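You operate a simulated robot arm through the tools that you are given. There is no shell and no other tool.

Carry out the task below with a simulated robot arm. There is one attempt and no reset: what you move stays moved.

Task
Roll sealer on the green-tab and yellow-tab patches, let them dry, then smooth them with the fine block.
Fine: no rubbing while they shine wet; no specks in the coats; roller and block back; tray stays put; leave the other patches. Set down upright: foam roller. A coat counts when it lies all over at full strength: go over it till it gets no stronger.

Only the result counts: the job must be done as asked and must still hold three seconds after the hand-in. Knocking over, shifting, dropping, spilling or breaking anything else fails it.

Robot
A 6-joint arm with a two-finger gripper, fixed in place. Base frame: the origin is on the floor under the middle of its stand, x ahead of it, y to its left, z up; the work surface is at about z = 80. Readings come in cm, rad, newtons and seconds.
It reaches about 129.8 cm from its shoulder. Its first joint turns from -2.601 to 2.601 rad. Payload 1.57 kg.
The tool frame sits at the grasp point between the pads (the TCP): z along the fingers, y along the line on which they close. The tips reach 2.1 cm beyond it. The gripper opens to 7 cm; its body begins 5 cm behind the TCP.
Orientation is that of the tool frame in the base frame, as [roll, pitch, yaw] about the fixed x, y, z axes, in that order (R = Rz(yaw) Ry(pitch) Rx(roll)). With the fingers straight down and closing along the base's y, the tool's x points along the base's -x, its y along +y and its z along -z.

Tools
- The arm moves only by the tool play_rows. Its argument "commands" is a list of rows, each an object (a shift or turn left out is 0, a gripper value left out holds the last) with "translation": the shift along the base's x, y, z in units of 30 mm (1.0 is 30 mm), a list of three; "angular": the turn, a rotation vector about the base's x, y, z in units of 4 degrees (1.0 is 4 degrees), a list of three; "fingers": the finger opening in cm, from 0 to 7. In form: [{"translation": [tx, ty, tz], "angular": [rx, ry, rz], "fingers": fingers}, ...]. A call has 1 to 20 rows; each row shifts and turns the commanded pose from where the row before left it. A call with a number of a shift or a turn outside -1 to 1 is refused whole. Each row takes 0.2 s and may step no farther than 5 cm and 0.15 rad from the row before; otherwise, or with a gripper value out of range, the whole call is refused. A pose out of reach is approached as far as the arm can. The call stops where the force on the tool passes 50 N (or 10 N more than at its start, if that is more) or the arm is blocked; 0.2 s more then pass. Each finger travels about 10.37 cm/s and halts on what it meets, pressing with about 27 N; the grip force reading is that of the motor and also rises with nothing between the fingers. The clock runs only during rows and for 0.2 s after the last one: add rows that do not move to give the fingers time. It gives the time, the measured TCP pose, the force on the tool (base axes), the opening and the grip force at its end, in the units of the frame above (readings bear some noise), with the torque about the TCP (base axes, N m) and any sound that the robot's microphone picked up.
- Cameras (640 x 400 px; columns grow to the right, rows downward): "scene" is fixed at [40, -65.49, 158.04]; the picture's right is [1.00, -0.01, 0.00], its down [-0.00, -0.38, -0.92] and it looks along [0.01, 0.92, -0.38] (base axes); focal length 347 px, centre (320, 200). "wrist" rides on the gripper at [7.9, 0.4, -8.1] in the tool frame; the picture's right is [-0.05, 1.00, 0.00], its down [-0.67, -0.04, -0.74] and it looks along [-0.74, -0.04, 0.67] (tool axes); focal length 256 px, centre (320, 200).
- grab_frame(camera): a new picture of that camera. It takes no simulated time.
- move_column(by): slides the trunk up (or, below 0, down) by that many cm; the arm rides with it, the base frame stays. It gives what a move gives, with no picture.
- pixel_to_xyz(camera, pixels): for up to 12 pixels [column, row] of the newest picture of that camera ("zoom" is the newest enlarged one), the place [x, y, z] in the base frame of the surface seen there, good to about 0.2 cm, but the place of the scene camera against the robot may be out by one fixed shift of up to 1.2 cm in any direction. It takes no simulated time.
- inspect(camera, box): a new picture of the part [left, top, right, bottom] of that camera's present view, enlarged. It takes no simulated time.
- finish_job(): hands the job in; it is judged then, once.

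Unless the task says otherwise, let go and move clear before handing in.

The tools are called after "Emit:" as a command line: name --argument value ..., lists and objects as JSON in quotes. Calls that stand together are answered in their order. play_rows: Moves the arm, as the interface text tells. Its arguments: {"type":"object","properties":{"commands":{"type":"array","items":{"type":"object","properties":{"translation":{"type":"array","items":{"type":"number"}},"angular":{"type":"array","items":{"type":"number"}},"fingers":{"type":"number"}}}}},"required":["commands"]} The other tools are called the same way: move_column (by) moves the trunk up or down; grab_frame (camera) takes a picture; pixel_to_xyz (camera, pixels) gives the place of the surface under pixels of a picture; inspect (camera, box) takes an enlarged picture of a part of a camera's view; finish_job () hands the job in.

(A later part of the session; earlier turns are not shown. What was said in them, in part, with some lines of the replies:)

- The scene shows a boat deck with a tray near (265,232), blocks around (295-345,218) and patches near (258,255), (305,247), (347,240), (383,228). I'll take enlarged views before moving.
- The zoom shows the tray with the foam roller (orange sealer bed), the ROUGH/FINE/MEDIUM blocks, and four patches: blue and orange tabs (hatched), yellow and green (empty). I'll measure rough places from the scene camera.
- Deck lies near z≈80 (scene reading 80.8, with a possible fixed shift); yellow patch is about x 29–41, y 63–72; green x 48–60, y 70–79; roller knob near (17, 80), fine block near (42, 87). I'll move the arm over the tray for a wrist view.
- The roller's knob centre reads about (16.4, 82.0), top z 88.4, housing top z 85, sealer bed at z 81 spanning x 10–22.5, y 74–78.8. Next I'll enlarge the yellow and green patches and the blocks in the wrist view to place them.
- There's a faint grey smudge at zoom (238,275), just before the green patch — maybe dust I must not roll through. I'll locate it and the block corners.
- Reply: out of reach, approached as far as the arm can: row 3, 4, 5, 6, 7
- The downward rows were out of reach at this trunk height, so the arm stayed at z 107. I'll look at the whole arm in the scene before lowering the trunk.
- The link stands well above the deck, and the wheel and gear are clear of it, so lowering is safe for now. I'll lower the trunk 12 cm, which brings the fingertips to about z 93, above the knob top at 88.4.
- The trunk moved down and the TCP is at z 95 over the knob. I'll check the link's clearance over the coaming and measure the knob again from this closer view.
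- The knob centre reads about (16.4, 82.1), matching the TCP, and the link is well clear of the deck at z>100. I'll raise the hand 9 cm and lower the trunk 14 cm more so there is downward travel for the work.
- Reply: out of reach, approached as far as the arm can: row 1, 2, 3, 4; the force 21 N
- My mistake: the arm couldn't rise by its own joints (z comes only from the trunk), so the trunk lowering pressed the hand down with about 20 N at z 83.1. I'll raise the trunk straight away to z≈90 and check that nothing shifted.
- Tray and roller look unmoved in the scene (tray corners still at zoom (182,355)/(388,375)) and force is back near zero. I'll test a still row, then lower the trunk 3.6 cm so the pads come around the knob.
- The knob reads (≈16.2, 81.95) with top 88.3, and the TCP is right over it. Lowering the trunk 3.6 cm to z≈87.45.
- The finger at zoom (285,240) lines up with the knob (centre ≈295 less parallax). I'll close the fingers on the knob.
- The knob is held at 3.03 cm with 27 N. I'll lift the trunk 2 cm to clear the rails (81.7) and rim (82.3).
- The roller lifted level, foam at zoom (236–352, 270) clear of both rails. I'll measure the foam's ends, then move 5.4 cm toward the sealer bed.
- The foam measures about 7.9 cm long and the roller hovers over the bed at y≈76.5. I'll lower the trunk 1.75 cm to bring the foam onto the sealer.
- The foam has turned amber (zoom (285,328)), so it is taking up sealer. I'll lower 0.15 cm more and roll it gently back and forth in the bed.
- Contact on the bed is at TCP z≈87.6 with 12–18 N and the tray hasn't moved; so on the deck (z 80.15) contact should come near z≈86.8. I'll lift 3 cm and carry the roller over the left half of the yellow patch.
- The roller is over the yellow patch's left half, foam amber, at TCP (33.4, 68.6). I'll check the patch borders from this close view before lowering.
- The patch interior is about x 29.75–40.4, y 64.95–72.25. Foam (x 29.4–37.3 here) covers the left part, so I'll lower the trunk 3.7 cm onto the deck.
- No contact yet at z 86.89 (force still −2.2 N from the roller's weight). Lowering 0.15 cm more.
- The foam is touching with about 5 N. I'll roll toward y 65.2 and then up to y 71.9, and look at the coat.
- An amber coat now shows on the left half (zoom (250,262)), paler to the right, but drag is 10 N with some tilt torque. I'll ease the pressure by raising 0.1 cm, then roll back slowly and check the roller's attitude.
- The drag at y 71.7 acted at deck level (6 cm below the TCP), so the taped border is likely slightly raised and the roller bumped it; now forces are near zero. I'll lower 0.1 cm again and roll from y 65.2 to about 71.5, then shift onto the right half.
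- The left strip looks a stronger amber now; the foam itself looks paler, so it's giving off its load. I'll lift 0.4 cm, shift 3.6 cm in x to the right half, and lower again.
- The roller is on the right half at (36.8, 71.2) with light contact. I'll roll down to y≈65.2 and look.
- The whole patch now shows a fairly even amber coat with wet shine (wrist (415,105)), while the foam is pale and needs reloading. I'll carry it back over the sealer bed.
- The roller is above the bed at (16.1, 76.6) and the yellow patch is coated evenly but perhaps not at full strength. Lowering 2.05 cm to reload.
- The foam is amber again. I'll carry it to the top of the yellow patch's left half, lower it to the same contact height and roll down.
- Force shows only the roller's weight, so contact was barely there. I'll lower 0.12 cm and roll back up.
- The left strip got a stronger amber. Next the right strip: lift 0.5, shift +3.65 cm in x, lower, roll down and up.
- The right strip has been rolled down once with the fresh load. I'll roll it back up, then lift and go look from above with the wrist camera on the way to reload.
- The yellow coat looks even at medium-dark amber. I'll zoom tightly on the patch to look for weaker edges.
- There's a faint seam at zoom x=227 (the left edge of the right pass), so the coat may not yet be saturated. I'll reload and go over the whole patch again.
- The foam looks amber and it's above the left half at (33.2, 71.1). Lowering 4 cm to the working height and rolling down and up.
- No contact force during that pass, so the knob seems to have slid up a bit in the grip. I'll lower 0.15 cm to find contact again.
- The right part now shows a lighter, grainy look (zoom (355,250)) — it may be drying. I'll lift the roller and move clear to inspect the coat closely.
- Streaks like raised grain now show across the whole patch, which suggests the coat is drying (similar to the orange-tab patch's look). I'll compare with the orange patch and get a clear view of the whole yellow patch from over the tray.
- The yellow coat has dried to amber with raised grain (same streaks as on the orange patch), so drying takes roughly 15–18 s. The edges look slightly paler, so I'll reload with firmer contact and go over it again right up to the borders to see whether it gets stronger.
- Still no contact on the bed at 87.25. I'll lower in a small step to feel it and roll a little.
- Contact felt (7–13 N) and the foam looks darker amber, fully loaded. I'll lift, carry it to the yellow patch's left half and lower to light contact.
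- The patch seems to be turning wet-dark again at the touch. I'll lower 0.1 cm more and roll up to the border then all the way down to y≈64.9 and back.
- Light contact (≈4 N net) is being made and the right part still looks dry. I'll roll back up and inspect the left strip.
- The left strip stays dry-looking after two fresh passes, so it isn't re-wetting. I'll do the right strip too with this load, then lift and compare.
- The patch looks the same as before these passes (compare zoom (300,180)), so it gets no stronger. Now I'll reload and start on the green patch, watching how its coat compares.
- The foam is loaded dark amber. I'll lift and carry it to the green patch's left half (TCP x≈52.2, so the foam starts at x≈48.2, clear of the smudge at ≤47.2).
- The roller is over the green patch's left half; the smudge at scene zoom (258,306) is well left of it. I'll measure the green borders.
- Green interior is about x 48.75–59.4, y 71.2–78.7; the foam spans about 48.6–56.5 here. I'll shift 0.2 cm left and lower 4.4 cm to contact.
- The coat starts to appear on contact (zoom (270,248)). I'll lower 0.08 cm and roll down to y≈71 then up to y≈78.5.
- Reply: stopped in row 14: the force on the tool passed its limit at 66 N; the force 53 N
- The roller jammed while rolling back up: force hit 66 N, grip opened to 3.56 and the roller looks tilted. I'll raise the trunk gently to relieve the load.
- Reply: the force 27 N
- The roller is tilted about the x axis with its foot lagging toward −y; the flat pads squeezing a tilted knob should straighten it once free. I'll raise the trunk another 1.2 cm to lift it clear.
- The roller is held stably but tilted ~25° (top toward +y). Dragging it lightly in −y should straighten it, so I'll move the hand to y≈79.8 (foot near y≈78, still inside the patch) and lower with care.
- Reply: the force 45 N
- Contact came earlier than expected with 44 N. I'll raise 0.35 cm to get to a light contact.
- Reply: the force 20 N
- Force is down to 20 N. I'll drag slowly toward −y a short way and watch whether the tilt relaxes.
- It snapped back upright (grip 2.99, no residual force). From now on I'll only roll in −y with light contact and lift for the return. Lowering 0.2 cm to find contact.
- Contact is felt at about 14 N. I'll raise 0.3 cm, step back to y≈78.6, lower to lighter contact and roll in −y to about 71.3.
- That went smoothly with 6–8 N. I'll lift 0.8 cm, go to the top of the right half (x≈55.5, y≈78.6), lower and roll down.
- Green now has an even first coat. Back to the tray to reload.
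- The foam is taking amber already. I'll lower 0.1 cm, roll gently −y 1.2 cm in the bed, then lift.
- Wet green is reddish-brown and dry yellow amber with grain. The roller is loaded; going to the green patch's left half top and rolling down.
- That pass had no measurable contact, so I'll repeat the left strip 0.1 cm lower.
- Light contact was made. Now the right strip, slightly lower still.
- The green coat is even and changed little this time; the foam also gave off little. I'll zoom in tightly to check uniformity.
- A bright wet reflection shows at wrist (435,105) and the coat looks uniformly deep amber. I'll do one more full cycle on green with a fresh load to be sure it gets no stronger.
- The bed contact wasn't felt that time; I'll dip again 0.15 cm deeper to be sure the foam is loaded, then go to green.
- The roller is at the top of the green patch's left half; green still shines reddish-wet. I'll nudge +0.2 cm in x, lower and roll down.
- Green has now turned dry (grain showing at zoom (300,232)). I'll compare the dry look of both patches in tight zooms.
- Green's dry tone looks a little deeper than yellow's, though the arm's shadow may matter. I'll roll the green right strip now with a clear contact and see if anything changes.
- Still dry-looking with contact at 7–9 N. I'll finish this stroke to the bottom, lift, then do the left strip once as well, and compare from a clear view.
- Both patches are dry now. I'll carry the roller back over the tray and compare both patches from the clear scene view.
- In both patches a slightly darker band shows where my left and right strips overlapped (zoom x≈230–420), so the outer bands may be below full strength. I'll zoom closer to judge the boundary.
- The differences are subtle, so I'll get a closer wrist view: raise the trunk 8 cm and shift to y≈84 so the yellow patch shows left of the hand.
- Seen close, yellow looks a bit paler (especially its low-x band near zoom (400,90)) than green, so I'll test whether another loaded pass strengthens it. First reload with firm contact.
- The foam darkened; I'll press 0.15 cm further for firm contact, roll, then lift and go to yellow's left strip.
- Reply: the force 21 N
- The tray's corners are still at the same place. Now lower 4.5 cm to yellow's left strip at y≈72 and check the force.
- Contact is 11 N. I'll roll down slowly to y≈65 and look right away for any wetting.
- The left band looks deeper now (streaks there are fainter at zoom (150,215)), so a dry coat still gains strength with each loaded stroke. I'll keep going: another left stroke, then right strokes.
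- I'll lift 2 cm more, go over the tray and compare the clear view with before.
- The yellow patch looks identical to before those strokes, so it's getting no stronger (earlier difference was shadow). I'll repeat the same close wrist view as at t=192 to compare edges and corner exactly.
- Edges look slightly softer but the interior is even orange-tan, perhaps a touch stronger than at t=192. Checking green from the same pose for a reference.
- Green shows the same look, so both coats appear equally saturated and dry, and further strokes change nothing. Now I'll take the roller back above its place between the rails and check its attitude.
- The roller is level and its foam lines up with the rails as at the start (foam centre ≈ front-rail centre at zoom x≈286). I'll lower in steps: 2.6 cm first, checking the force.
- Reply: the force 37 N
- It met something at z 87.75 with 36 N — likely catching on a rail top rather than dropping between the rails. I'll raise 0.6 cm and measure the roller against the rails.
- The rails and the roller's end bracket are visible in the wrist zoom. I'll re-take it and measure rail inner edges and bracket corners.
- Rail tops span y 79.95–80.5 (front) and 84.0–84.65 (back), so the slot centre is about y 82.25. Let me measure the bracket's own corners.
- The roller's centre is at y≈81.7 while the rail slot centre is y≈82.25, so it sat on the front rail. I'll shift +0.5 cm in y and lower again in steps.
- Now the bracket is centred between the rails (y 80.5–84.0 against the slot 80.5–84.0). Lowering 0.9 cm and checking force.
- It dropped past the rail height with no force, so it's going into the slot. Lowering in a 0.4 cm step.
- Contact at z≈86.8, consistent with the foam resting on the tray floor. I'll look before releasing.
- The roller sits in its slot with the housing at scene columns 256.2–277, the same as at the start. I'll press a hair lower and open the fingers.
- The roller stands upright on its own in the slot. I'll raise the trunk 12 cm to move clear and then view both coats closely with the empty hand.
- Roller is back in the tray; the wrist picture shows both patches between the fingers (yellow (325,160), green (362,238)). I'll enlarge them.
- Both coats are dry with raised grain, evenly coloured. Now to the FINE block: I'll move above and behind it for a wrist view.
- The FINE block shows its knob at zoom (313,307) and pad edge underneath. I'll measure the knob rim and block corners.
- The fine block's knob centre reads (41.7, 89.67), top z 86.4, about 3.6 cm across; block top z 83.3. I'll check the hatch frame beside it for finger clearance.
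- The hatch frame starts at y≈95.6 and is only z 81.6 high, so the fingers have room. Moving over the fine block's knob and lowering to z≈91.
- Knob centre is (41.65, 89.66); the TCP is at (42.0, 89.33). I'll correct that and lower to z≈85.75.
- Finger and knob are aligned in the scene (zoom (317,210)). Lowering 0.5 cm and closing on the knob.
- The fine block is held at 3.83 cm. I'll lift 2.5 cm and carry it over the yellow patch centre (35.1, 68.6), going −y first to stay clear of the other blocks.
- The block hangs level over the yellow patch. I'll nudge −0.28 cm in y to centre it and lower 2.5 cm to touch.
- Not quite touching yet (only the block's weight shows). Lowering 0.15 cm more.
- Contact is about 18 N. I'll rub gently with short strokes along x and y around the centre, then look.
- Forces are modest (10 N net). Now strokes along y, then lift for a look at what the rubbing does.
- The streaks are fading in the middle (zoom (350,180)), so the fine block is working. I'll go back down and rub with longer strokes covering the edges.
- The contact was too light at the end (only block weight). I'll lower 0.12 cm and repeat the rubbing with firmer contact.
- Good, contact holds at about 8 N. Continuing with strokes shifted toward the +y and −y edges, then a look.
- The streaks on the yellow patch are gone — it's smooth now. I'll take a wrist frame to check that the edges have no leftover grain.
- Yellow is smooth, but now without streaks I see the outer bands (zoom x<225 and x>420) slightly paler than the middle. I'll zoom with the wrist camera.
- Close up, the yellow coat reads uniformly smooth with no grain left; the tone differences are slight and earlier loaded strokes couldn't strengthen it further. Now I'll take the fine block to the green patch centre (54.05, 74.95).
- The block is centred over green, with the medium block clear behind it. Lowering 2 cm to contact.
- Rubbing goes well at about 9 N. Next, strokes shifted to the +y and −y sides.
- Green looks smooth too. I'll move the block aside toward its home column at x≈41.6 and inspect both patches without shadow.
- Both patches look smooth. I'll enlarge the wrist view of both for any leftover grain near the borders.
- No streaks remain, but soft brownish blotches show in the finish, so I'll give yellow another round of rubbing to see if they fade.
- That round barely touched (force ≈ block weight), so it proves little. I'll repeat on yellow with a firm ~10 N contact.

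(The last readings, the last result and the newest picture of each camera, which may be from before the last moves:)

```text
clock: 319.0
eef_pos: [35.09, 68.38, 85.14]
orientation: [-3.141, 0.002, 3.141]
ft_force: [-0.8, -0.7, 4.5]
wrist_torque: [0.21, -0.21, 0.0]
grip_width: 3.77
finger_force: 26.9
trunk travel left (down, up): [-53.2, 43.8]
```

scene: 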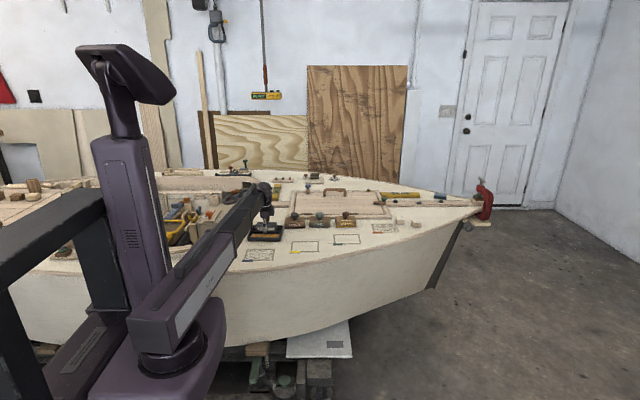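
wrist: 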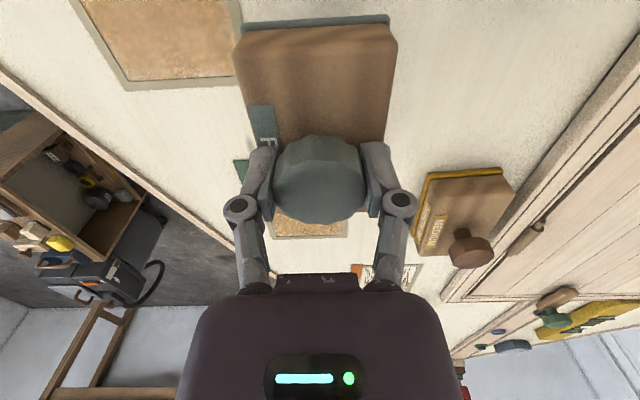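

Contact is about 6.5 N. I'll press 0.06 cm more and rub over the centre and both sides.

Emit:
move_column --by -0.06

Emit:
play_rows --commands '[{"translation": [0, 0.06, 0]}, {"translation": [0.15, 0, 0]}, {"translation": [0.15, 0, 0]}, {"translation": [-0.15, 0, 0]}, {"translation": [-0.15, 0, 0]}, {"translation": [-0.15, 0, 0]}, {"translation": [-0.15, 0, 0]}, {"translation": [0.15, 0, 0]}, {"translation": [0.15, 0, 0]}, {"translation": [0, 0.12, 0]}, {"translation": [0, 0.12, 0]}, {"translation": [0.15, 0, 0]}, {"translation": [0.15, 0, 0]}, {"translation": [-0.15, 0, 0]}, {"translation": [-0.15, 0, 0]}, {"translation": [-0.15, 0, 0]}, {"translation": [-0.15, 0, 0]}, {"translation": [0.15, 0, 0]}, {"translation": [0.15, 0, 0]}, {"translation": [0, 0, 0]}]'

Emit:
play_rows --commands '[{"translation": [0, -0.12, 0]}, {"translation": [0, -0.12, 0]}, {"translation": [0, -0.12, 0]}, {"translation": [0, -0.12, 0]}, {"translation": [0.15, 0, 0]}, {"translation": [0.15, 0, 0]}, {"translation": [-0.15, 0, 0]}, {"translation": [-0.15, 0, 0]}, {"translation": [-0.15, 0, 0]}, {"translation": [-0.15, 0, 0]}, {"translation": [0.15, 0, 0]}, {"translation": [0.15, 0, 0]}, {"translation": [0, 0.12, 0]}, {"translation": [0, 0.12, 0]}, {"translation": [0, 0.12, 0]}, {"translation": [0, 0.12, 0]}, {"translation": [0, -0.12, 0]}, {"translation": [0, -0.12, 0]}, {"translation": [0, 0, 0]}]'

Emit:
move_column --by 4.2

Emit:
play_rows --commands '[{"translation": [0.54, 0.73, 0]}, {"translation": [0.54, 0.73, 0]}, {"translation": [0.54, 0.73, 0]}, {"translation": [0.54, 0.73, 0]}, {"translation": [0, 0, 0]}]'

Emit:
inspect --camera "scene" --box '[287, 237, 323, 259]'

Emit:
inspect --camera "wrist" --box '[70, 0, 260, 100]'

```text
clock: 319.5
eef_pos: [35.04, 68.42, 85.02]
orientation: [-3.14, 0.002, 3.141]
ft_force: [0.8, 1.5, 14.4]
wrist_torque: [0.12, -0.03, -0.01]
grip_width: 3.8
finger_force: 26.4
trunk travel left (down, up): [-53.2, 43.8]
```

```text
clock: 323.7
eef_pos: [35.02, 69.23, 85.18]
orientation: [-3.141, 0.002, -3.14]
ft_force: [-7.1, -11.3, 6.2]
wrist_torque: [-0.37, 0.13, 0.03]
grip_width: 3.78
finger_force: 27.4
trunk travel left (down, up): [-53.2, 43.8]
```

```text
clock: 327.7
eef_pos: [35.22, 68.6, 85.18]
orientation: [3.142, 0.0, -3.141]
ft_force: [0.4, 9.6, 21.2]
wrist_torque: [0.33, 0.02, -0.02]
grip_width: 3.81
finger_force: 27.4
trunk travel left (down, up): [-53.2, 43.8]
```

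```text
clock: 328.6
eef_pos: [35.11, 68.62, 89.19]
orientation: [-3.139, 0.002, 3.14]
ft_force: [0.9, 0.8, -1.0]
wrist_torque: [-0.01, 0.01, -0.02]
grip_width: 3.81
finger_force: 26.6
trunk travel left (down, up): [-57.4, 39.6]
```

```text
clock: 329.8
eef_pos: [41.61, 77.48, 89.3]
orientation: [-3.137, 0.002, -3.141]
ft_force: [-0.5, -0.1, -1.8]
wrist_torque: [0.0, -0.02, -0.02]
grip_width: 3.78
finger_force: 27.2
trunk travel left (down, up): [-57.4, 39.6]
```

```text
16.00 times, centred on (305, 248) of scene
```

zoom: 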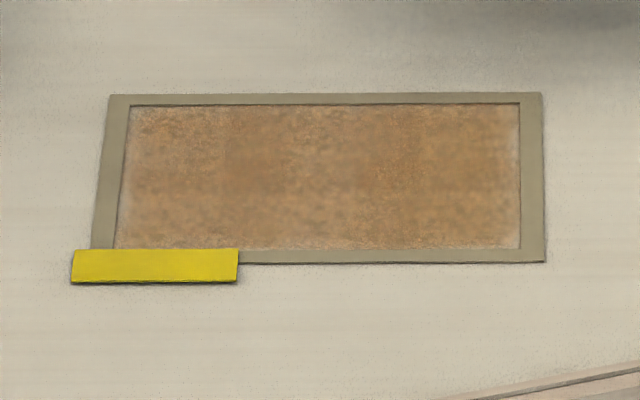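

```text
3.37 times, centred on (165, 50) of wrist
```

zoom: 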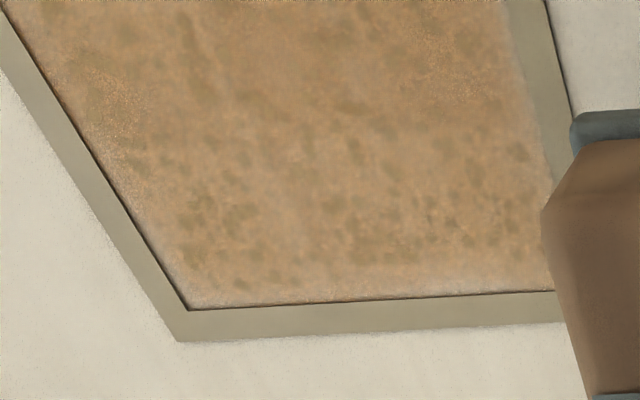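

A firm extra round changes nothing, so yellow is fully smoothed and the finish is stable. Now I'll take the fine block home: straight +y to y≈89.75 at x≈41.6.

Emit:
play_rows --commands '[{"translation": [0, 0.82, 0]}, {"translation": [0, 0.82, 0]}, {"translation": [0, 0.82, 0]}, {"translation": [0, 0.82, 0]}, {"translation": [0, 0.81, 0]}, {"translation": [0, 0, 0]}]'

Emit:
inspect --camera "scene" --box '[290, 195, 350, 235]'

Emit:
grab_frame --camera "wrist"

```text
clock: 331.2
eef_pos: [41.49, 89.54, 89.22]
orientation: [-3.137, 0.001, 3.14]
ft_force: [-0.8, -0.2, -2.2]
wrist_torque: [-0.02, 0.0, 0.01]
grip_width: 3.79
finger_force: 27.3
trunk travel left (down, up): [-57.4, 39.6]
```

```text
10.00 times, centred on (320, 215) of scene
```

zoom: 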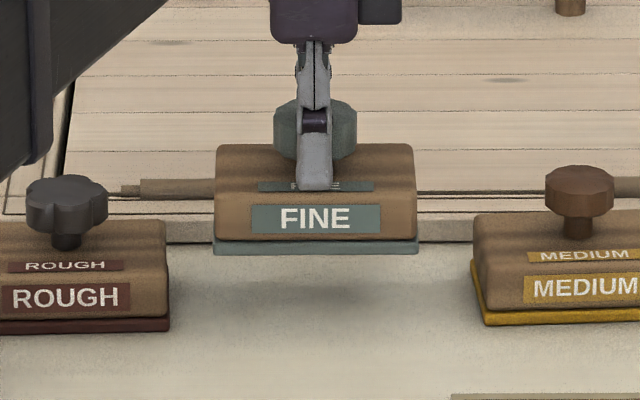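

```text
taken
```

wrist: 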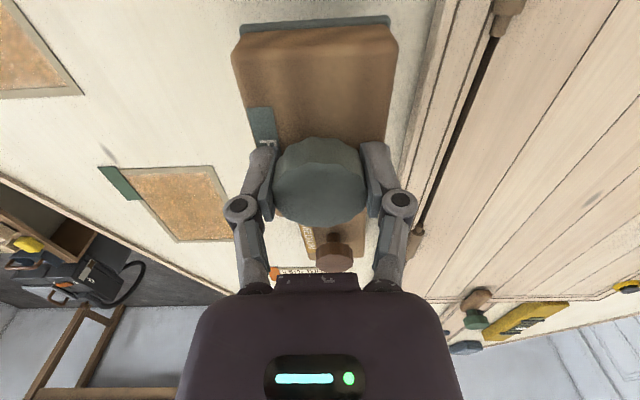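

The block hovers over its place (pad at zoom 213–418 versus 211–417 originally). I'll adjust +0.2 cm in y and lower.

Emit:
play_rows --commands '[{"translation": [0, 0.07, 0]}, {"translation": [0, 0, 0]}]'

Emit:
move_column --by -4.0

Emit:
inspect --camera "scene" --box '[290, 195, 350, 235]'

```text
clock: 331.8
eef_pos: [41.45, 89.94, 89.29]
orientation: [-3.139, 0.002, 3.141]
ft_force: [0.0, 0.4, -1.2]
wrist_torque: [-0.01, 0.01, 0.01]
grip_width: 3.8
finger_force: 27.0
trunk travel left (down, up): [-57.4, 39.6]
```

```text
clock: 332.6
eef_pos: [41.45, 89.77, 85.22]
orientation: [-3.139, 0.001, 3.141]
ft_force: [-0.4, 0.5, -2.0]
wrist_torque: [0.04, -0.01, -0.03]
grip_width: 3.8
finger_force: 27.2
trunk travel left (down, up): [-53.4, 43.6]
```

```text
10.00 times, centred on (320, 215) of scene
```

zoom: 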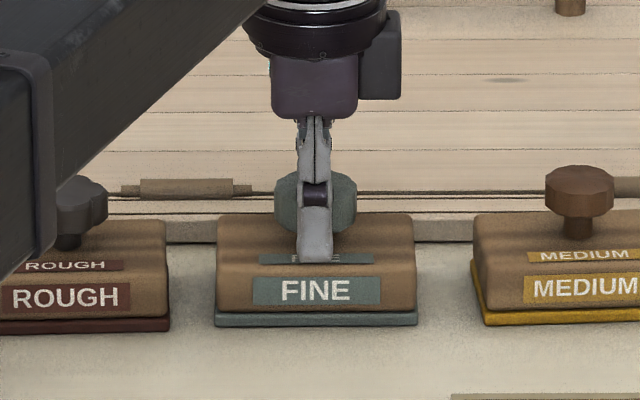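

The block isn't quite down yet, and originally it sat rotated about −4.8° (its low-x edge ran (36.64,87.05)→(37.16,93.21)). I'll turn the hand −4.5° about z and nudge +0.15 cm in x to restore that pose.

Emit:
play_rows --commands '[{"translation": [0.05, -0.02, 0], "angular": [0, 0, -0.55]}, {"angular": [0, 0, -0.55]}, {"translation": [0, 0, 0]}]'

Emit:
inspect --camera "scene" --box '[290, 195, 350, 235]'

```text
clock: 333.4
eef_pos: [41.8, 89.69, 85.15]
orientation: [-3.138, 0.002, 3.062]
ft_force: [-0.1, 0.2, -1.9]
wrist_torque: [-0.01, 0.03, 0.02]
grip_width: 3.78
finger_force: 27.2
trunk travel left (down, up): [-53.4, 43.6]
```

```text
10.00 times, centred on (320, 215) of scene
```

zoom: 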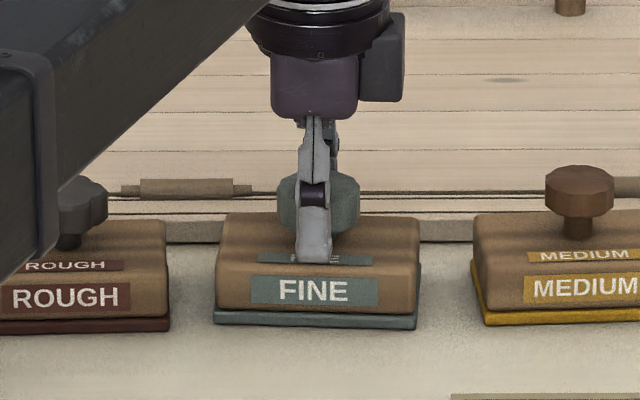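

It matches the original attitude now, about 0.15 cm too far right. I'll nudge −0.12 cm in x and lower to contact.

Emit:
play_rows --commands '[{"translation": [-0.04, 0, 0]}, {"translation": [0, 0, 0]}]'

Emit:
move_column --by -0.17

```text
clock: 334.0
eef_pos: [41.65, 89.87, 85.22]
orientation: [-3.139, 0.003, 3.065]
ft_force: [0.1, 0.3, -1.6]
wrist_torque: [0.01, -0.02, -0.02]
grip_width: 3.8
finger_force: 27.4
trunk travel left (down, up): [-53.4, 43.6]
```

```text
clock: 334.5
eef_pos: [41.7, 89.75, 85.11]
orientation: [-3.141, 0.001, 3.063]
ft_force: [2.5, 4.3, 12.0]
wrist_torque: [0.08, 0.16, -0.04]
grip_width: 3.8
finger_force: 26.8
trunk travel left (down, up): [-53.2, 43.8]
```

The block is down with about 14 N. I'll ease off 0.08 cm and open the fingers.

Emit:
move_column --by 0.08

Emit:
play_rows --commands '[{"fingers": 4.2}, {"fingers": 5}, {"fingers": 6}, {"fingers": 7}, {"fingers": 7}, {"fingers": 7}]'

Emit:
inspect --camera "scene" --box '[290, 195, 350, 235]'

```text
clock: 335.0
eef_pos: [41.67, 89.78, 85.2]
orientation: [-3.141, 0.002, 3.064]
ft_force: [1.6, 2.3, 4.4]
wrist_torque: [0.23, -0.07, 0.04]
grip_width: 3.79
finger_force: 26.6
trunk travel left (down, up): [-53.3, 43.7]
```

```text
clock: 336.4
eef_pos: [41.6, 89.71, 85.15]
orientation: [-3.138, 0.001, 3.064]
ft_force: [0.1, 0.0, 0.3]
wrist_torque: [-0.01, 0.02, -0.02]
grip_width: 7.01
finger_force: 0.0
trunk travel left (down, up): [-53.3, 43.7]
```

```text
10.00 times, centred on (320, 215) of scene
```

zoom: 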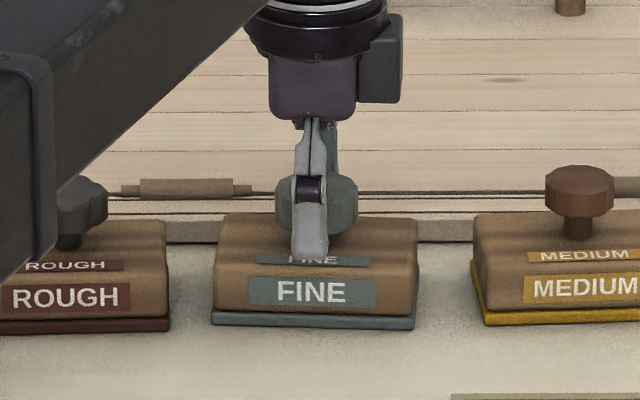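

The block is back exactly where it was (label at zoom 248–376 versus 247–375 originally). I'll raise the trunk 14 cm and view the finished patches with the empty hand.

Emit:
move_column --by 14

Emit:
play_rows --commands '[{"translation": [-0.8, -0.7, 0], "angular": [0, 0, 0.55]}, {"translation": [-0.8, -0.7, 0], "angular": [0, 0, 0.55]}, {"translation": [-0.8, -0.7, 0]}, {"translation": [-0.8, -0.7, 0]}, {"translation": [-0.8, -0.7, 0]}, {"translation": [-0.8, -0.9, 0]}, {"translation": [-0.7, -0.9, 0]}, {"translation": [-0.7, -0.9, 0]}, {"translation": [-0.6, -0.6, 0]}, {"translation": [0, 0, 0]}]'

Emit:
grab_frame --camera "wrist"

Emit:
grab_frame --camera "scene"

```text
clock: 338.1
eef_pos: [41.6, 89.8, 98.98]
orientation: [-3.139, 0.003, 3.063]
ft_force: [0.1, -0.7, -0.3]
wrist_torque: [0.0, 0.0, 0.02]
grip_width: 6.99
finger_force: 0.1
trunk travel left (down, up): [-67.3, 29.7]
```

```text
clock: 340.3
eef_pos: [21.42, 69.32, 99.17]
orientation: [-3.139, 0.001, 3.141]
ft_force: [-0.4, 0.5, -0.4]
wrist_torque: [0.04, -0.03, 0.03]
grip_width: 7.0
finger_force: 0.0
trunk travel left (down, up): [-67.3, 29.7]
```

```text
taken
```

wrist: 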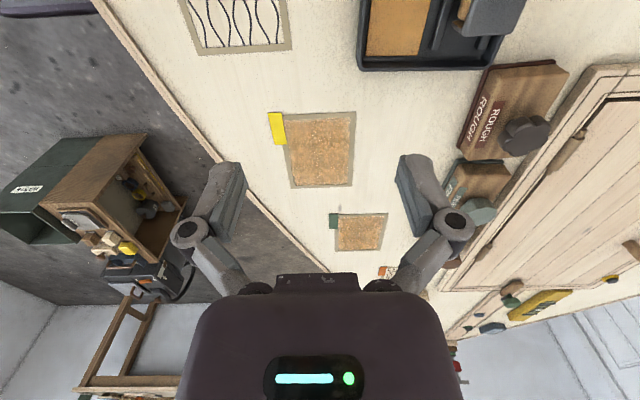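

```text
taken
```

scene: 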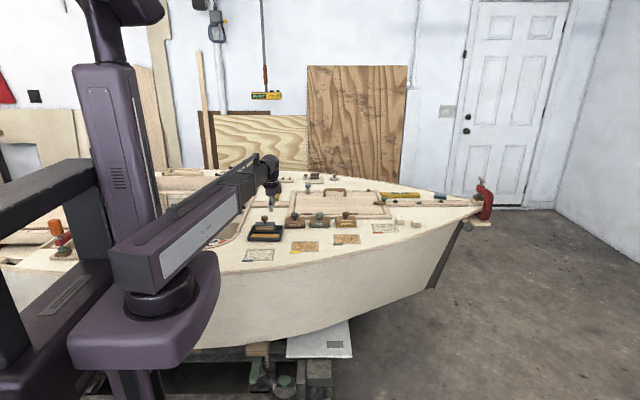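

Emit:
inspect --camera "wrist" --box '[265, 105, 370, 195]'

Emit:
inspect --camera "wrist" --box '[325, 205, 400, 255]'

Emit:
inspect --camera "scene" --box '[235, 190, 385, 275]'

```text
4.44 times, centred on (318, 150) of wrist
```

zoom: 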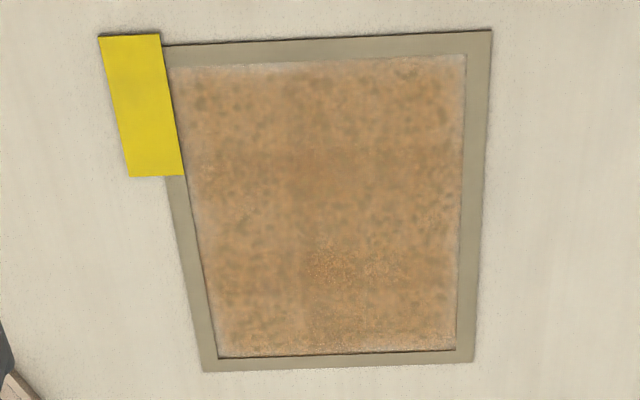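

```text
8.00 times, centred on (362, 230) of wrist
```

zoom: 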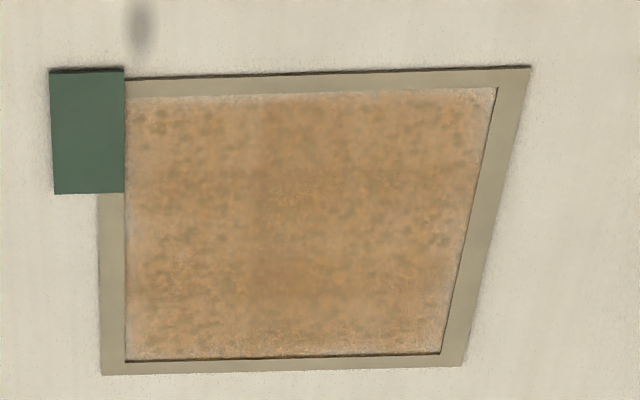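

```text
4.27 times, centred on (310, 232) of scene
```

zoom: 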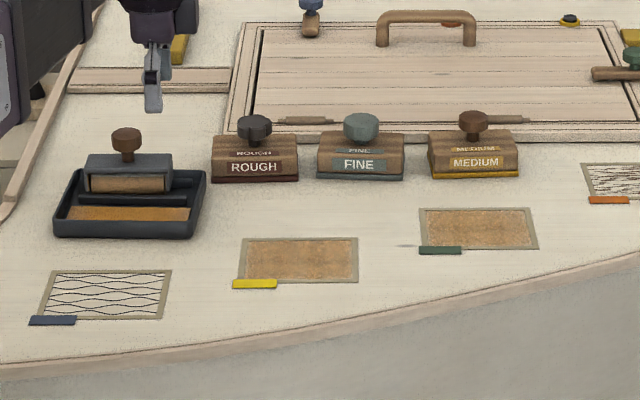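

The overview shows all tools home and both patches finished. There seem to be faint tonal seams in the coats, so I'll lower the camera for a sharper look at yellow before deciding.

Emit:
play_rows --commands '[{"translation": [-0.1, -0.2, 0]}, {"translation": [0, 0, 0]}]'

Emit:
move_column --by -9

Emit:
grab_frame --camera "wrist"

Emit:
inspect --camera "wrist" --box '[240, 80, 410, 190]'

```text
clock: 340.9
eef_pos: [21.0, 68.8, 99.06]
orientation: [-3.141, 0.002, 3.141]
ft_force: [-0.4, 0.8, 0.1]
wrist_torque: [-0.02, 0.0, -0.01]
grip_width: 6.99
finger_force: 0.2
trunk travel left (down, up): [-67.3, 29.7]
```

```text
clock: 342.1
eef_pos: [21.03, 68.87, 90.08]
orientation: [-3.139, 0.001, 3.141]
ft_force: [0.3, 0.2, 0.0]
wrist_torque: [-0.01, 0.02, -0.02]
grip_width: 6.99
finger_force: 0.1
trunk travel left (down, up): [-58.3, 38.7]
```

```text
taken
```

wrist: 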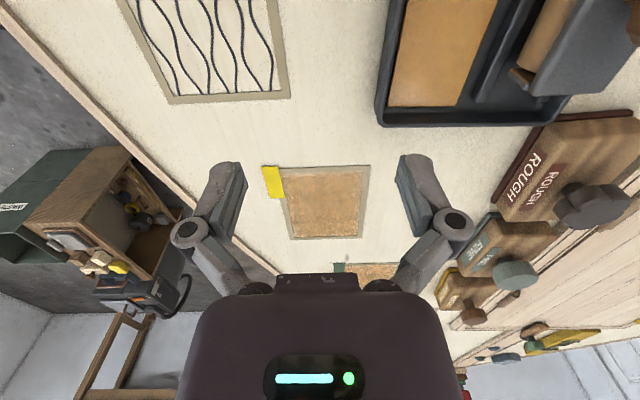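

```text
3.64 times, centred on (325, 135) of wrist
```

zoom: 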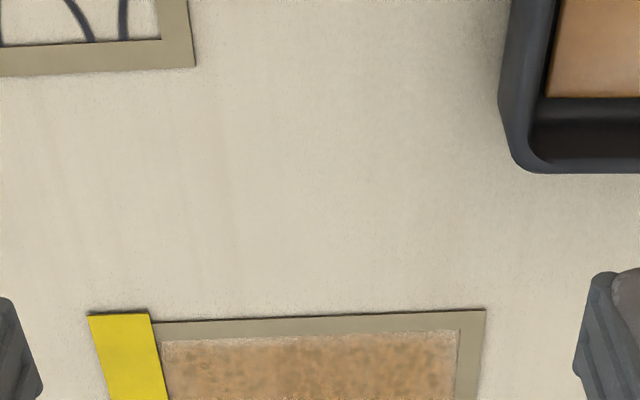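

I'll move 10 cm forward in x so the camera looks steeply down on the yellow patch.

Emit:
play_rows --commands '[{"translation": [0.8, 0, 0]}, {"translation": [0.8, 0, 0]}, {"translation": [0.8, 0, 0]}, {"translation": [0.8, 0, 0]}, {"translation": [0, 0, 0]}]'

Emit:
inspect --camera "wrist" --box '[215, 50, 435, 190]'

Emit:
inspect --camera "wrist" --box '[250, 60, 340, 120]'

```text
clock: 343.3
eef_pos: [30.68, 68.88, 90.29]
orientation: [-3.138, 0.002, -3.141]
ft_force: [0.4, 0.6, -0.1]
wrist_torque: [-0.01, -0.04, 0.01]
grip_width: 7.01
finger_force: 0.1
trunk travel left (down, up): [-58.3, 38.7]
```

```text
2.86 times, centred on (325, 120) of wrist
```

zoom: 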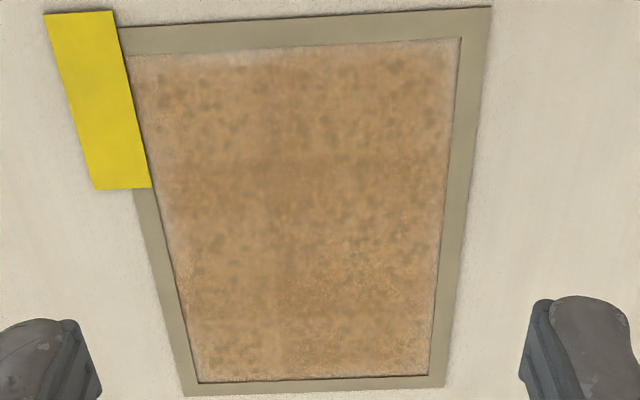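

```text
6.67 times, centred on (295, 90) of wrist
```

zoom: 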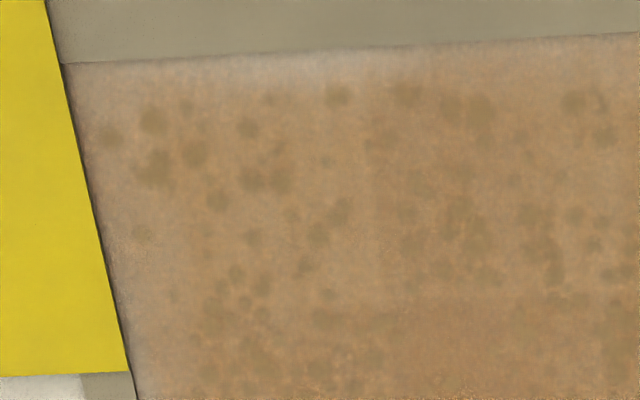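

At this range I can see the coat is made of a coarse grid of cells (seams near x≈32.5 and y≈67.5), with slightly different tones. I'll look at the other regions to map which cells are lighter.

Emit:
inspect --camera "wrist" --box '[310, 60, 400, 120]'

Emit:
inspect --camera "wrist" --box '[260, 105, 350, 190]'

Emit:
inspect --camera "wrist" --box '[310, 105, 400, 190]'

```text
6.67 times, centred on (355, 90) of wrist
```

zoom: 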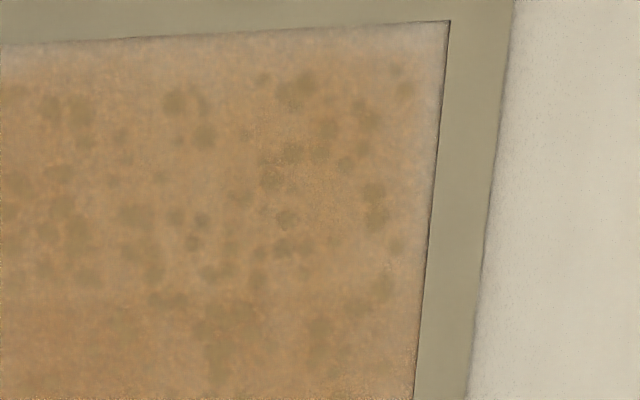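

```text
4.71 times, centred on (305, 148) of wrist
```

zoom: 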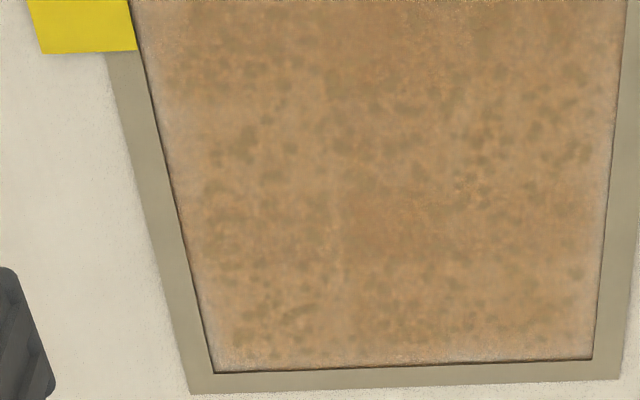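

```text
4.71 times, centred on (355, 148) of wrist
```

zoom: 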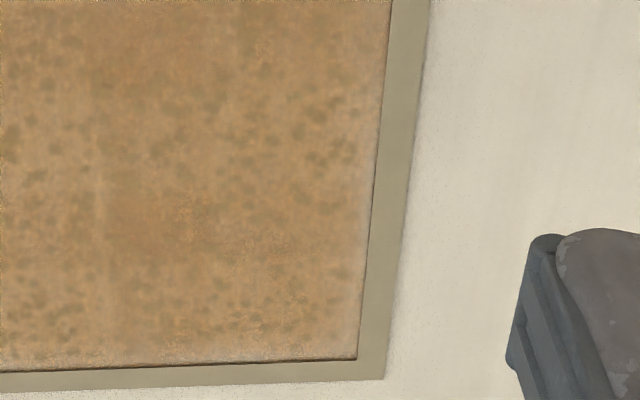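

The dark bands sit at cell boundaries (overlapping soft edges), with all cell interiors the same tone, so the coat is uniformly full. I'll move the hand up and clear, then check the tray, roller and blocks against the starting picture.

Emit:
move_column --by 12

Emit:
play_rows --commands '[{"translation": [-0.6, -0.8, 0]}, {"translation": [-0.6, -0.8, 0]}, {"translation": [-0.6, -0.8, 0]}, {"translation": [-0.6, -0.8, 0]}, {"translation": [-0.6, -0.8, 0]}, {"translation": [-0.6, -0.8, 0]}, {"translation": [0, 0, 0]}]'

Emit:
inspect --camera "scene" --box '[240, 205, 330, 262]'

Emit:
inspect --camera "scene" --box '[230, 170, 430, 290]'

```text
clock: 344.8
eef_pos: [30.51, 68.9, 102.19]
orientation: [-3.14, 0.001, 3.141]
ft_force: [-0.1, 0.5, -0.1]
wrist_torque: [-0.02, 0.04, 0.01]
grip_width: 6.98
finger_force: 0.0
trunk travel left (down, up): [-70.3, 26.7]
```

```text
clock: 346.4
eef_pos: [19.71, 54.48, 102.16]
orientation: [-3.141, 0.003, 3.141]
ft_force: [0.0, 0.0, 0.2]
wrist_torque: [0.02, 0.02, -0.02]
grip_width: 7.01
finger_force: 0.1
trunk travel left (down, up): [-70.3, 26.7]
```

```text
7.02 times, centred on (285, 234) of scene
```

zoom: 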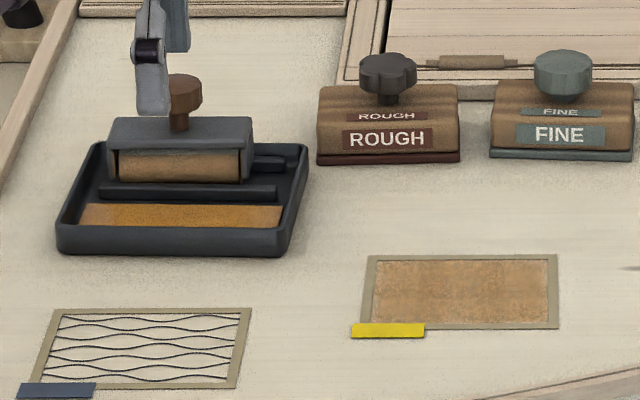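

```text
3.20 times, centred on (330, 230) of scene
```

zoom: 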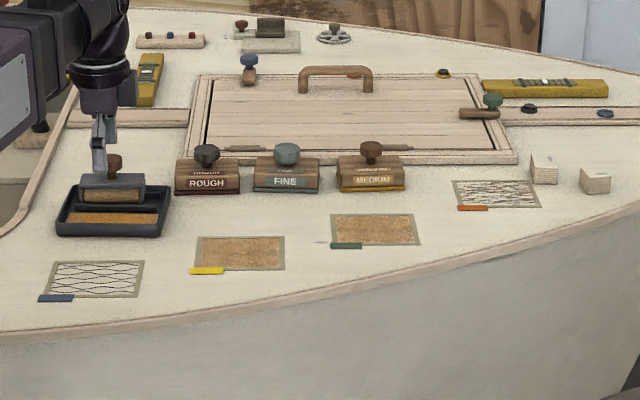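

Tray corners match the start exactly (e.g. (57,252), (308,147)), but the roller housing now reads 107–253 instead of 118–265, so it slid about 0.7 cm toward −x along its rails (probably brushed by the block as I passed). I'll measure it with the wrist camera.

Emit:
play_rows --commands '[{"translation": [-0.48, 0.85, 0]}, {"translation": [-0.48, 0.85, 0]}, {"translation": [-0.48, 0.85, 0]}, {"translation": [-0.48, 0.85, 0]}, {"translation": [-0.48, 0.85, 0]}, {"translation": [-0.48, 0.85, 0]}, {"translation": [-0.48, 0.85, 0]}, {"translation": [-0.45, 0.85, 0]}, {"translation": [0, 0, 0]}]'

Emit:
grab_frame --camera "wrist"

Emit:
inspect --camera "wrist" --box '[290, 10, 450, 150]'

Emit:
inspect --camera "scene" --box '[245, 205, 295, 240]'

```text
clock: 348.4
eef_pos: [8.38, 74.73, 102.18]
orientation: [-3.14, 0.004, 3.141]
ft_force: [-0.7, -0.5, 0.7]
wrist_torque: [0.03, 0.0, 0.0]
grip_width: 7.01
finger_force: 0.0
trunk travel left (down, up): [-70.3, 26.7]
```

```text
taken
```

wrist: 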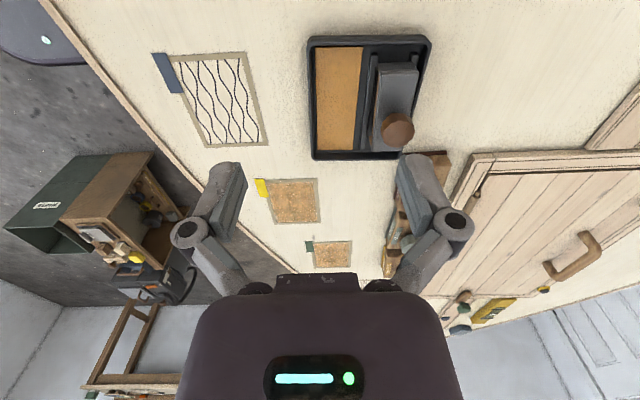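

```text
2.86 times, centred on (370, 80) of wrist
```

zoom: 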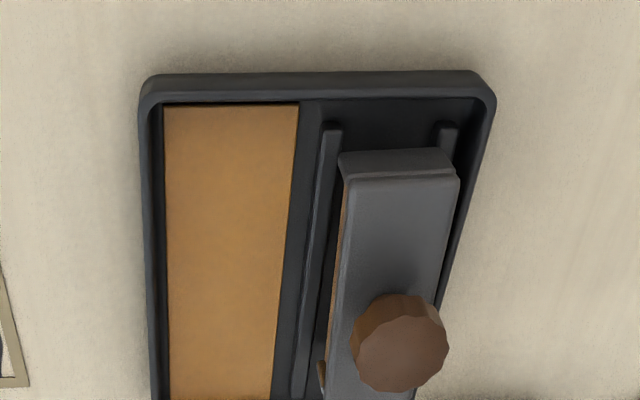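

```text
11.43 times, centred on (270, 222) of scene
```

zoom: 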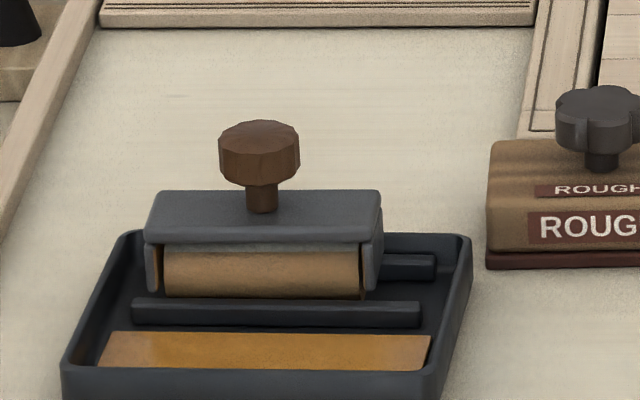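

The roller stands upright but sits a little toward −x. I'll measure its corners against the original (housing x 11.9–20.8, y 80.3–83.9; knob (16.35, 82.0)).

Emit:
inspect --camera "wrist" --box '[300, 30, 450, 170]'

Emit:
pixel_to_xyz --camera "wrist" --pixels '[[398, 128], [382, 128], [413, 128], [398, 145], [398, 116], [380, 68], [417, 68], [372, 150], [405, 150], [378, 72], [418, 72], [313, 155]]'

```text
2.86 times, centred on (375, 100) of wrist
```

zoom: 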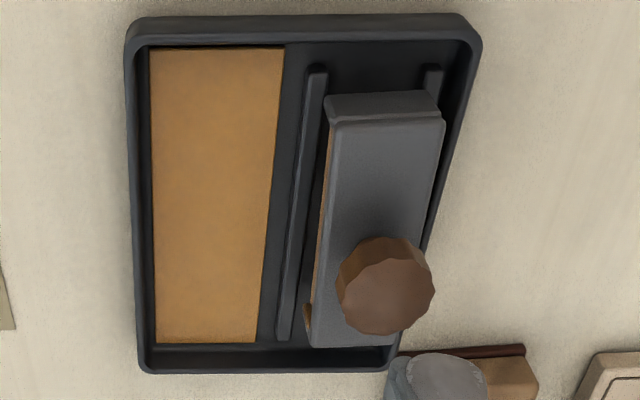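

```text
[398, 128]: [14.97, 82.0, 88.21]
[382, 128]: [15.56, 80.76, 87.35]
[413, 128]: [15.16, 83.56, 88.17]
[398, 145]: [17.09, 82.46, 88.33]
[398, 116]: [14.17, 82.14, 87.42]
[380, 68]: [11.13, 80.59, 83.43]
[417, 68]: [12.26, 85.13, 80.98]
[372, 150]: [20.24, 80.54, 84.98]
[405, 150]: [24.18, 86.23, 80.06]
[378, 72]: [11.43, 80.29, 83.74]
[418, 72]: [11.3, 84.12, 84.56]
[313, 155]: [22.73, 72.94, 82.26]
```

The roller sits about 0.7 cm toward −x (housing x≈11.2–20.2, knob near (15.65, 82.2)). I'll carefully regrasp the knob and put it back to x≈16.35.

Emit:
play_rows --commands '[{"translation": [0.606, 0.618, 0], "fingers": 7}, {"translation": [0.606, 0.618, 0]}, {"translation": [0.606, 0.618, 0]}, {"translation": [0.606, 0.618, 0]}, {"translation": [0, 0, 0]}]'

Emit:
move_column --by -8.5

Emit:
inspect --camera "wrist" --box '[220, 0, 420, 150]'

Emit:
grab_frame --camera "wrist"

```text
clock: 349.6
eef_pos: [15.47, 82.14, 102.02]
orientation: [-3.138, 0.0, 3.141]
ft_force: [-0.2, 0.2, 0.0]
wrist_torque: [0.0, 0.0, 0.02]
grip_width: 6.99
finger_force: 0.0
trunk travel left (down, up): [-70.3, 26.7]
```

```text
clock: 350.9
eef_pos: [15.59, 82.14, 93.7]
orientation: [-3.14, 0.001, -3.141]
ft_force: [0.0, -0.5, 0.2]
wrist_torque: [0.0, 0.01, 0.04]
grip_width: 7.01
finger_force: 0.0
trunk travel left (down, up): [-61.8, 35.2]
```

```text
2.67 times, centred on (320, 75) of wrist
```

zoom: 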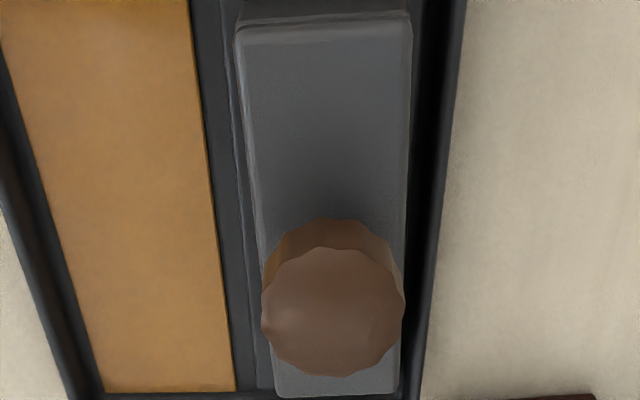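

```text
taken
```

wrist: 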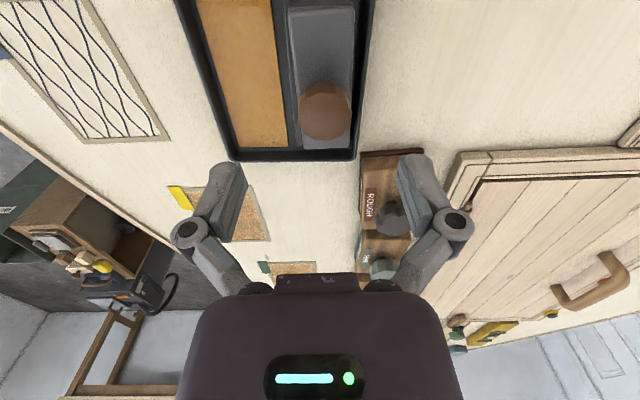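

Emit:
pixel_to_xyz --camera "wrist" --pixels '[[325, 113], [300, 115], [350, 113], [325, 137], [325, 94], [292, 12], [352, 12], [306, 146], [348, 146]]'

```text
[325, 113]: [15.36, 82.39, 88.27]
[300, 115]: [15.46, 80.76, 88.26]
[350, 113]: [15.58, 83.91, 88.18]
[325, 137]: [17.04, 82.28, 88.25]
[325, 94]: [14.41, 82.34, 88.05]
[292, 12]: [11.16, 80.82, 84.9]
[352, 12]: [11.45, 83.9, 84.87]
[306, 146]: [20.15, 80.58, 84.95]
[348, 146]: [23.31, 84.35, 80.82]
```

Knob centre is (15.6, 82.33). I'll nudge +0.15 cm in y, lower 6.3 cm and close.

Emit:
play_rows --commands '[{"translation": [0, 0.05, 0]}, {"translation": [0, 0, 0]}]'

Emit:
move_column --by -6.25

Emit:
play_rows --commands '[{"fingers": 5}, {"fingers": 4}, {"fingers": 3.4}, {"fingers": 2.5}, {"fingers": 1.5}, {"fingers": 1.5}]'

Emit:
inspect --camera "scene" --box '[245, 200, 295, 240]'

```text
clock: 351.4
eef_pos: [15.5, 82.21, 93.68]
orientation: [-3.14, 0.0, 3.141]
ft_force: [0.3, 0.5, 0.7]
wrist_torque: [0.03, -0.01, 0.01]
grip_width: 7.02
finger_force: 0.1
trunk travel left (down, up): [-61.8, 35.2]
```

```text
clock: 352.5
eef_pos: [15.68, 82.29, 87.42]
orientation: [-3.14, 0.003, -3.14]
ft_force: [0.2, -0.6, -0.2]
wrist_torque: [0.01, -0.01, -0.01]
grip_width: 7.0
finger_force: 0.1
trunk travel left (down, up): [-55.5, 41.5]
```

```text
clock: 353.9
eef_pos: [15.59, 82.21, 87.4]
orientation: [-3.139, 0.003, 3.141]
ft_force: [0.2, 0.2, 2.1]
wrist_torque: [0.0, 0.0, 0.03]
grip_width: 3.01
finger_force: 26.6
trunk travel left (down, up): [-55.5, 41.5]
```

```text
10.00 times, centred on (270, 220) of scene
```

zoom: 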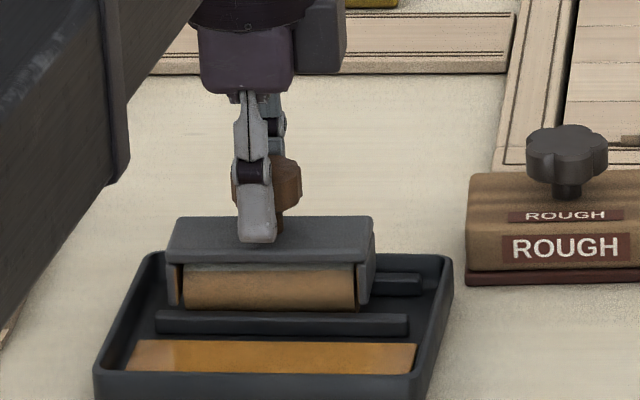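

Held at 3.01 cm. Lift 0.3 cm (still between the rails), shift +0.7 cm in x, lower and check.

Emit:
move_column --by 0.3

Emit:
play_rows --commands '[{"translation": [0.12, 0, 0]}, {"translation": [0.12, 0, 0]}, {"translation": [0, 0, 0]}]'

Emit:
move_column --by -0.28

Emit:
inspect --camera "scene" --box '[240, 205, 330, 262]'

```text
clock: 354.4
eef_pos: [15.61, 82.34, 87.64]
orientation: [-3.138, 0.002, 3.141]
ft_force: [0.6, -0.4, -1.8]
wrist_torque: [0.02, 0.0, -0.02]
grip_width: 2.99
finger_force: 27.5
trunk travel left (down, up): [-55.8, 41.2]
```

```text
clock: 355.2
eef_pos: [16.36, 82.29, 87.64]
orientation: [-3.138, 0.002, -3.141]
ft_force: [-0.3, 0.5, -1.3]
wrist_torque: [0.02, 0.01, 0.01]
grip_width: 3.04
finger_force: 27.6
trunk travel left (down, up): [-55.8, 41.2]
```

```text
clock: 355.7
eef_pos: [16.35, 82.41, 87.44]
orientation: [-3.138, 0.001, -3.141]
ft_force: [-0.1, 0.0, -1.6]
wrist_torque: [0.03, -0.02, 0.03]
grip_width: 3.02
finger_force: 27.3
trunk travel left (down, up): [-55.6, 41.4]
```

```text
7.02 times, centred on (285, 234) of scene
```

zoom: 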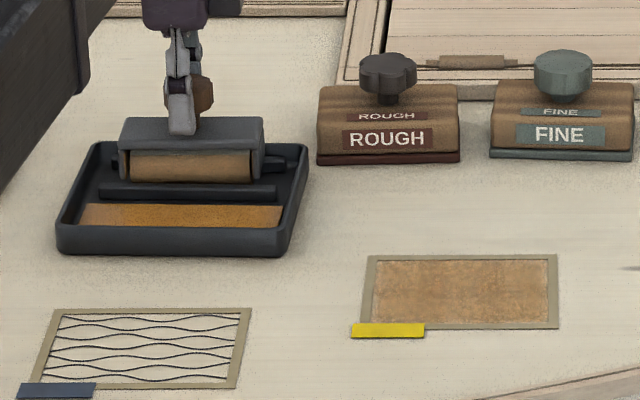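

The housing now spans 118–265, exactly as at the start. I'll lower the last bit to the floor and release.

Emit:
move_column --by -0.06

Emit:
play_rows --commands '[{"fingers": 3.3}, {"fingers": 4}, {"fingers": 5}, {"fingers": 6}, {"fingers": 7}, {"fingers": 7}]'

Emit:
move_column --by 14

Emit:
inspect --camera "scene" --box '[240, 205, 330, 262]'

```text
clock: 356.2
eef_pos: [16.37, 82.25, 87.48]
orientation: [-3.141, 0.002, 3.141]
ft_force: [0.2, 1.4, 6.2]
wrist_torque: [0.02, -0.03, -0.03]
grip_width: 3.0
finger_force: 27.1
trunk travel left (down, up): [-55.5, 41.5]
```

```text
clock: 357.6
eef_pos: [16.35, 82.29, 87.35]
orientation: [-3.141, 0.002, -3.142]
ft_force: [0.9, -1.0, -0.3]
wrist_torque: [-0.02, -0.02, 0.02]
grip_width: 7.0
finger_force: 0.0
trunk travel left (down, up): [-55.5, 41.5]
```

```text
clock: 359.3
eef_pos: [16.37, 82.2, 101.31]
orientation: [-3.142, 0.002, -3.142]
ft_force: [0.3, -0.5, 0.0]
wrist_torque: [0.01, 0.03, 0.03]
grip_width: 6.98
finger_force: 0.2
trunk travel left (down, up): [-69.5, 27.5]
```

```text
7.02 times, centred on (285, 234) of scene
```

zoom: 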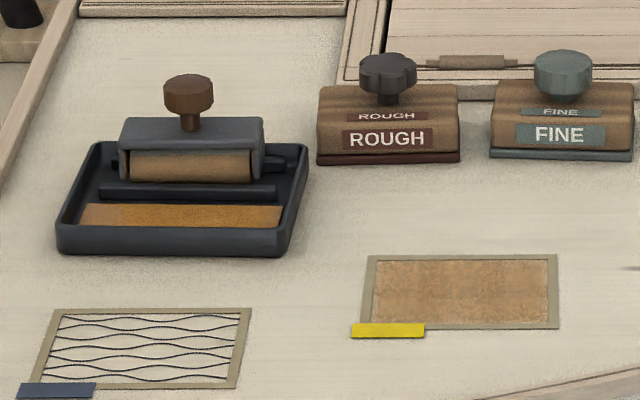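

Everything now matches the starting view: knob at (188,92), housing 118–265, tray and blocks in place, other patches untouched. I'll move the hand clear and take one last look.

Emit:
play_rows --commands '[{"translation": [0.1, -0.9, 0]}, {"translation": [0.1, -0.9, 0]}, {"translation": [0.1, -0.9, 0]}, {"translation": [0.1, -0.9, 0]}, {"translation": [0.1, -0.9, 0]}, {"translation": [0.1, -0.9, 0]}, {"translation": [0.1, -0.9, 0]}, {"translation": [0.1, -0.9, 0]}, {"translation": [0.1, -0.9, 0]}, {"translation": [0, -0.9, 0]}, {"translation": [0, 0, 0]}]'

Emit:
inspect --camera "scene" --box '[230, 170, 430, 290]'

Emit:
inspect --camera "scene" --box '[285, 222, 370, 275]'

```text
clock: 361.7
eef_pos: [19.2, 55.15, 101.34]
orientation: [-3.139, 0.001, -3.141]
ft_force: [0.3, -0.3, 0.3]
wrist_torque: [-0.02, 0.0, 0.01]
grip_width: 6.99
finger_force: 0.1
trunk travel left (down, up): [-69.5, 27.5]
```

```text
3.20 times, centred on (330, 230) of scene
```

zoom: 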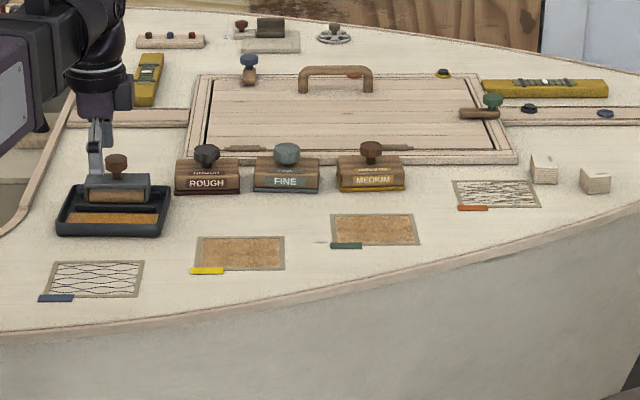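

```text
7.53 times, centred on (328, 248) of scene
```

zoom: 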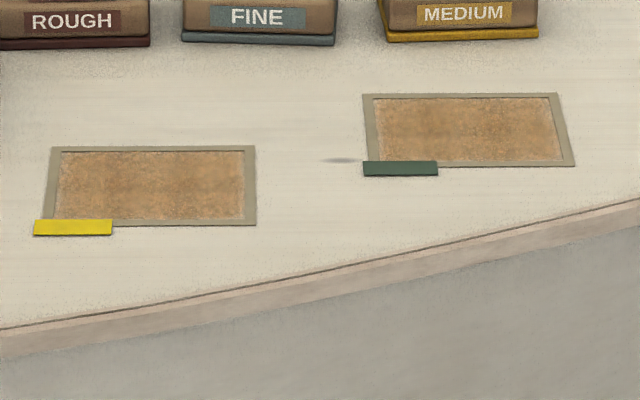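

The green and yellow patches look evenly coated, dry and smooth. The blue and orange patches look untouched, the roller stands upright in its tray slot, the fine block is back, and the tray hasn't moved. The hand is clear, so I'm handing in.

Emit:
finish_job

```text
The job is handed in.
```

I rolled sealer on the green-tab and yellow-tab patches, let both dry, and smoothed them with the fine block. The job is handed in, and I haven't seen a verdict.

- **Coats:** Both look even. Extra passes with a freshly loaded roller made no visible difference, so I judged them full strength. Those passes were on dry coats, so they can't rule out that a dry coat simply takes no more sealer. Close up, the coats show faint tone bands and slightly paler edges. All the areas between the bands match, so I took these as how the picture is drawn, not thin spots.
- **Smoothing:** I rubbed only after the wet shine was gone and the raised grain showed. The grain streaks are gone on both patches. On yellow, another firm round changed nothing more. Both show soft brownish mottling that only appeared after sanding; I don't think these are specks.
- **Specks:** I kept the roller and the block off the grey smudge beside the green patch.
- **Mishaps:** The trunk lowered too far at the start and the open hand pressed down over the roller and tray with about 20 N. Later the roller jammed and tilted on the green patch at about 66 N, and I straightened it. While I was carrying the fine block past the tray, the roller slid about 0.7 cm, so I picked it up again and set it back.
- **End state:** The roller stands upright in its tray slot and the fine block is back where it was, both matching the starting view. The tray has not moved, and the blue and orange patches look untouched.
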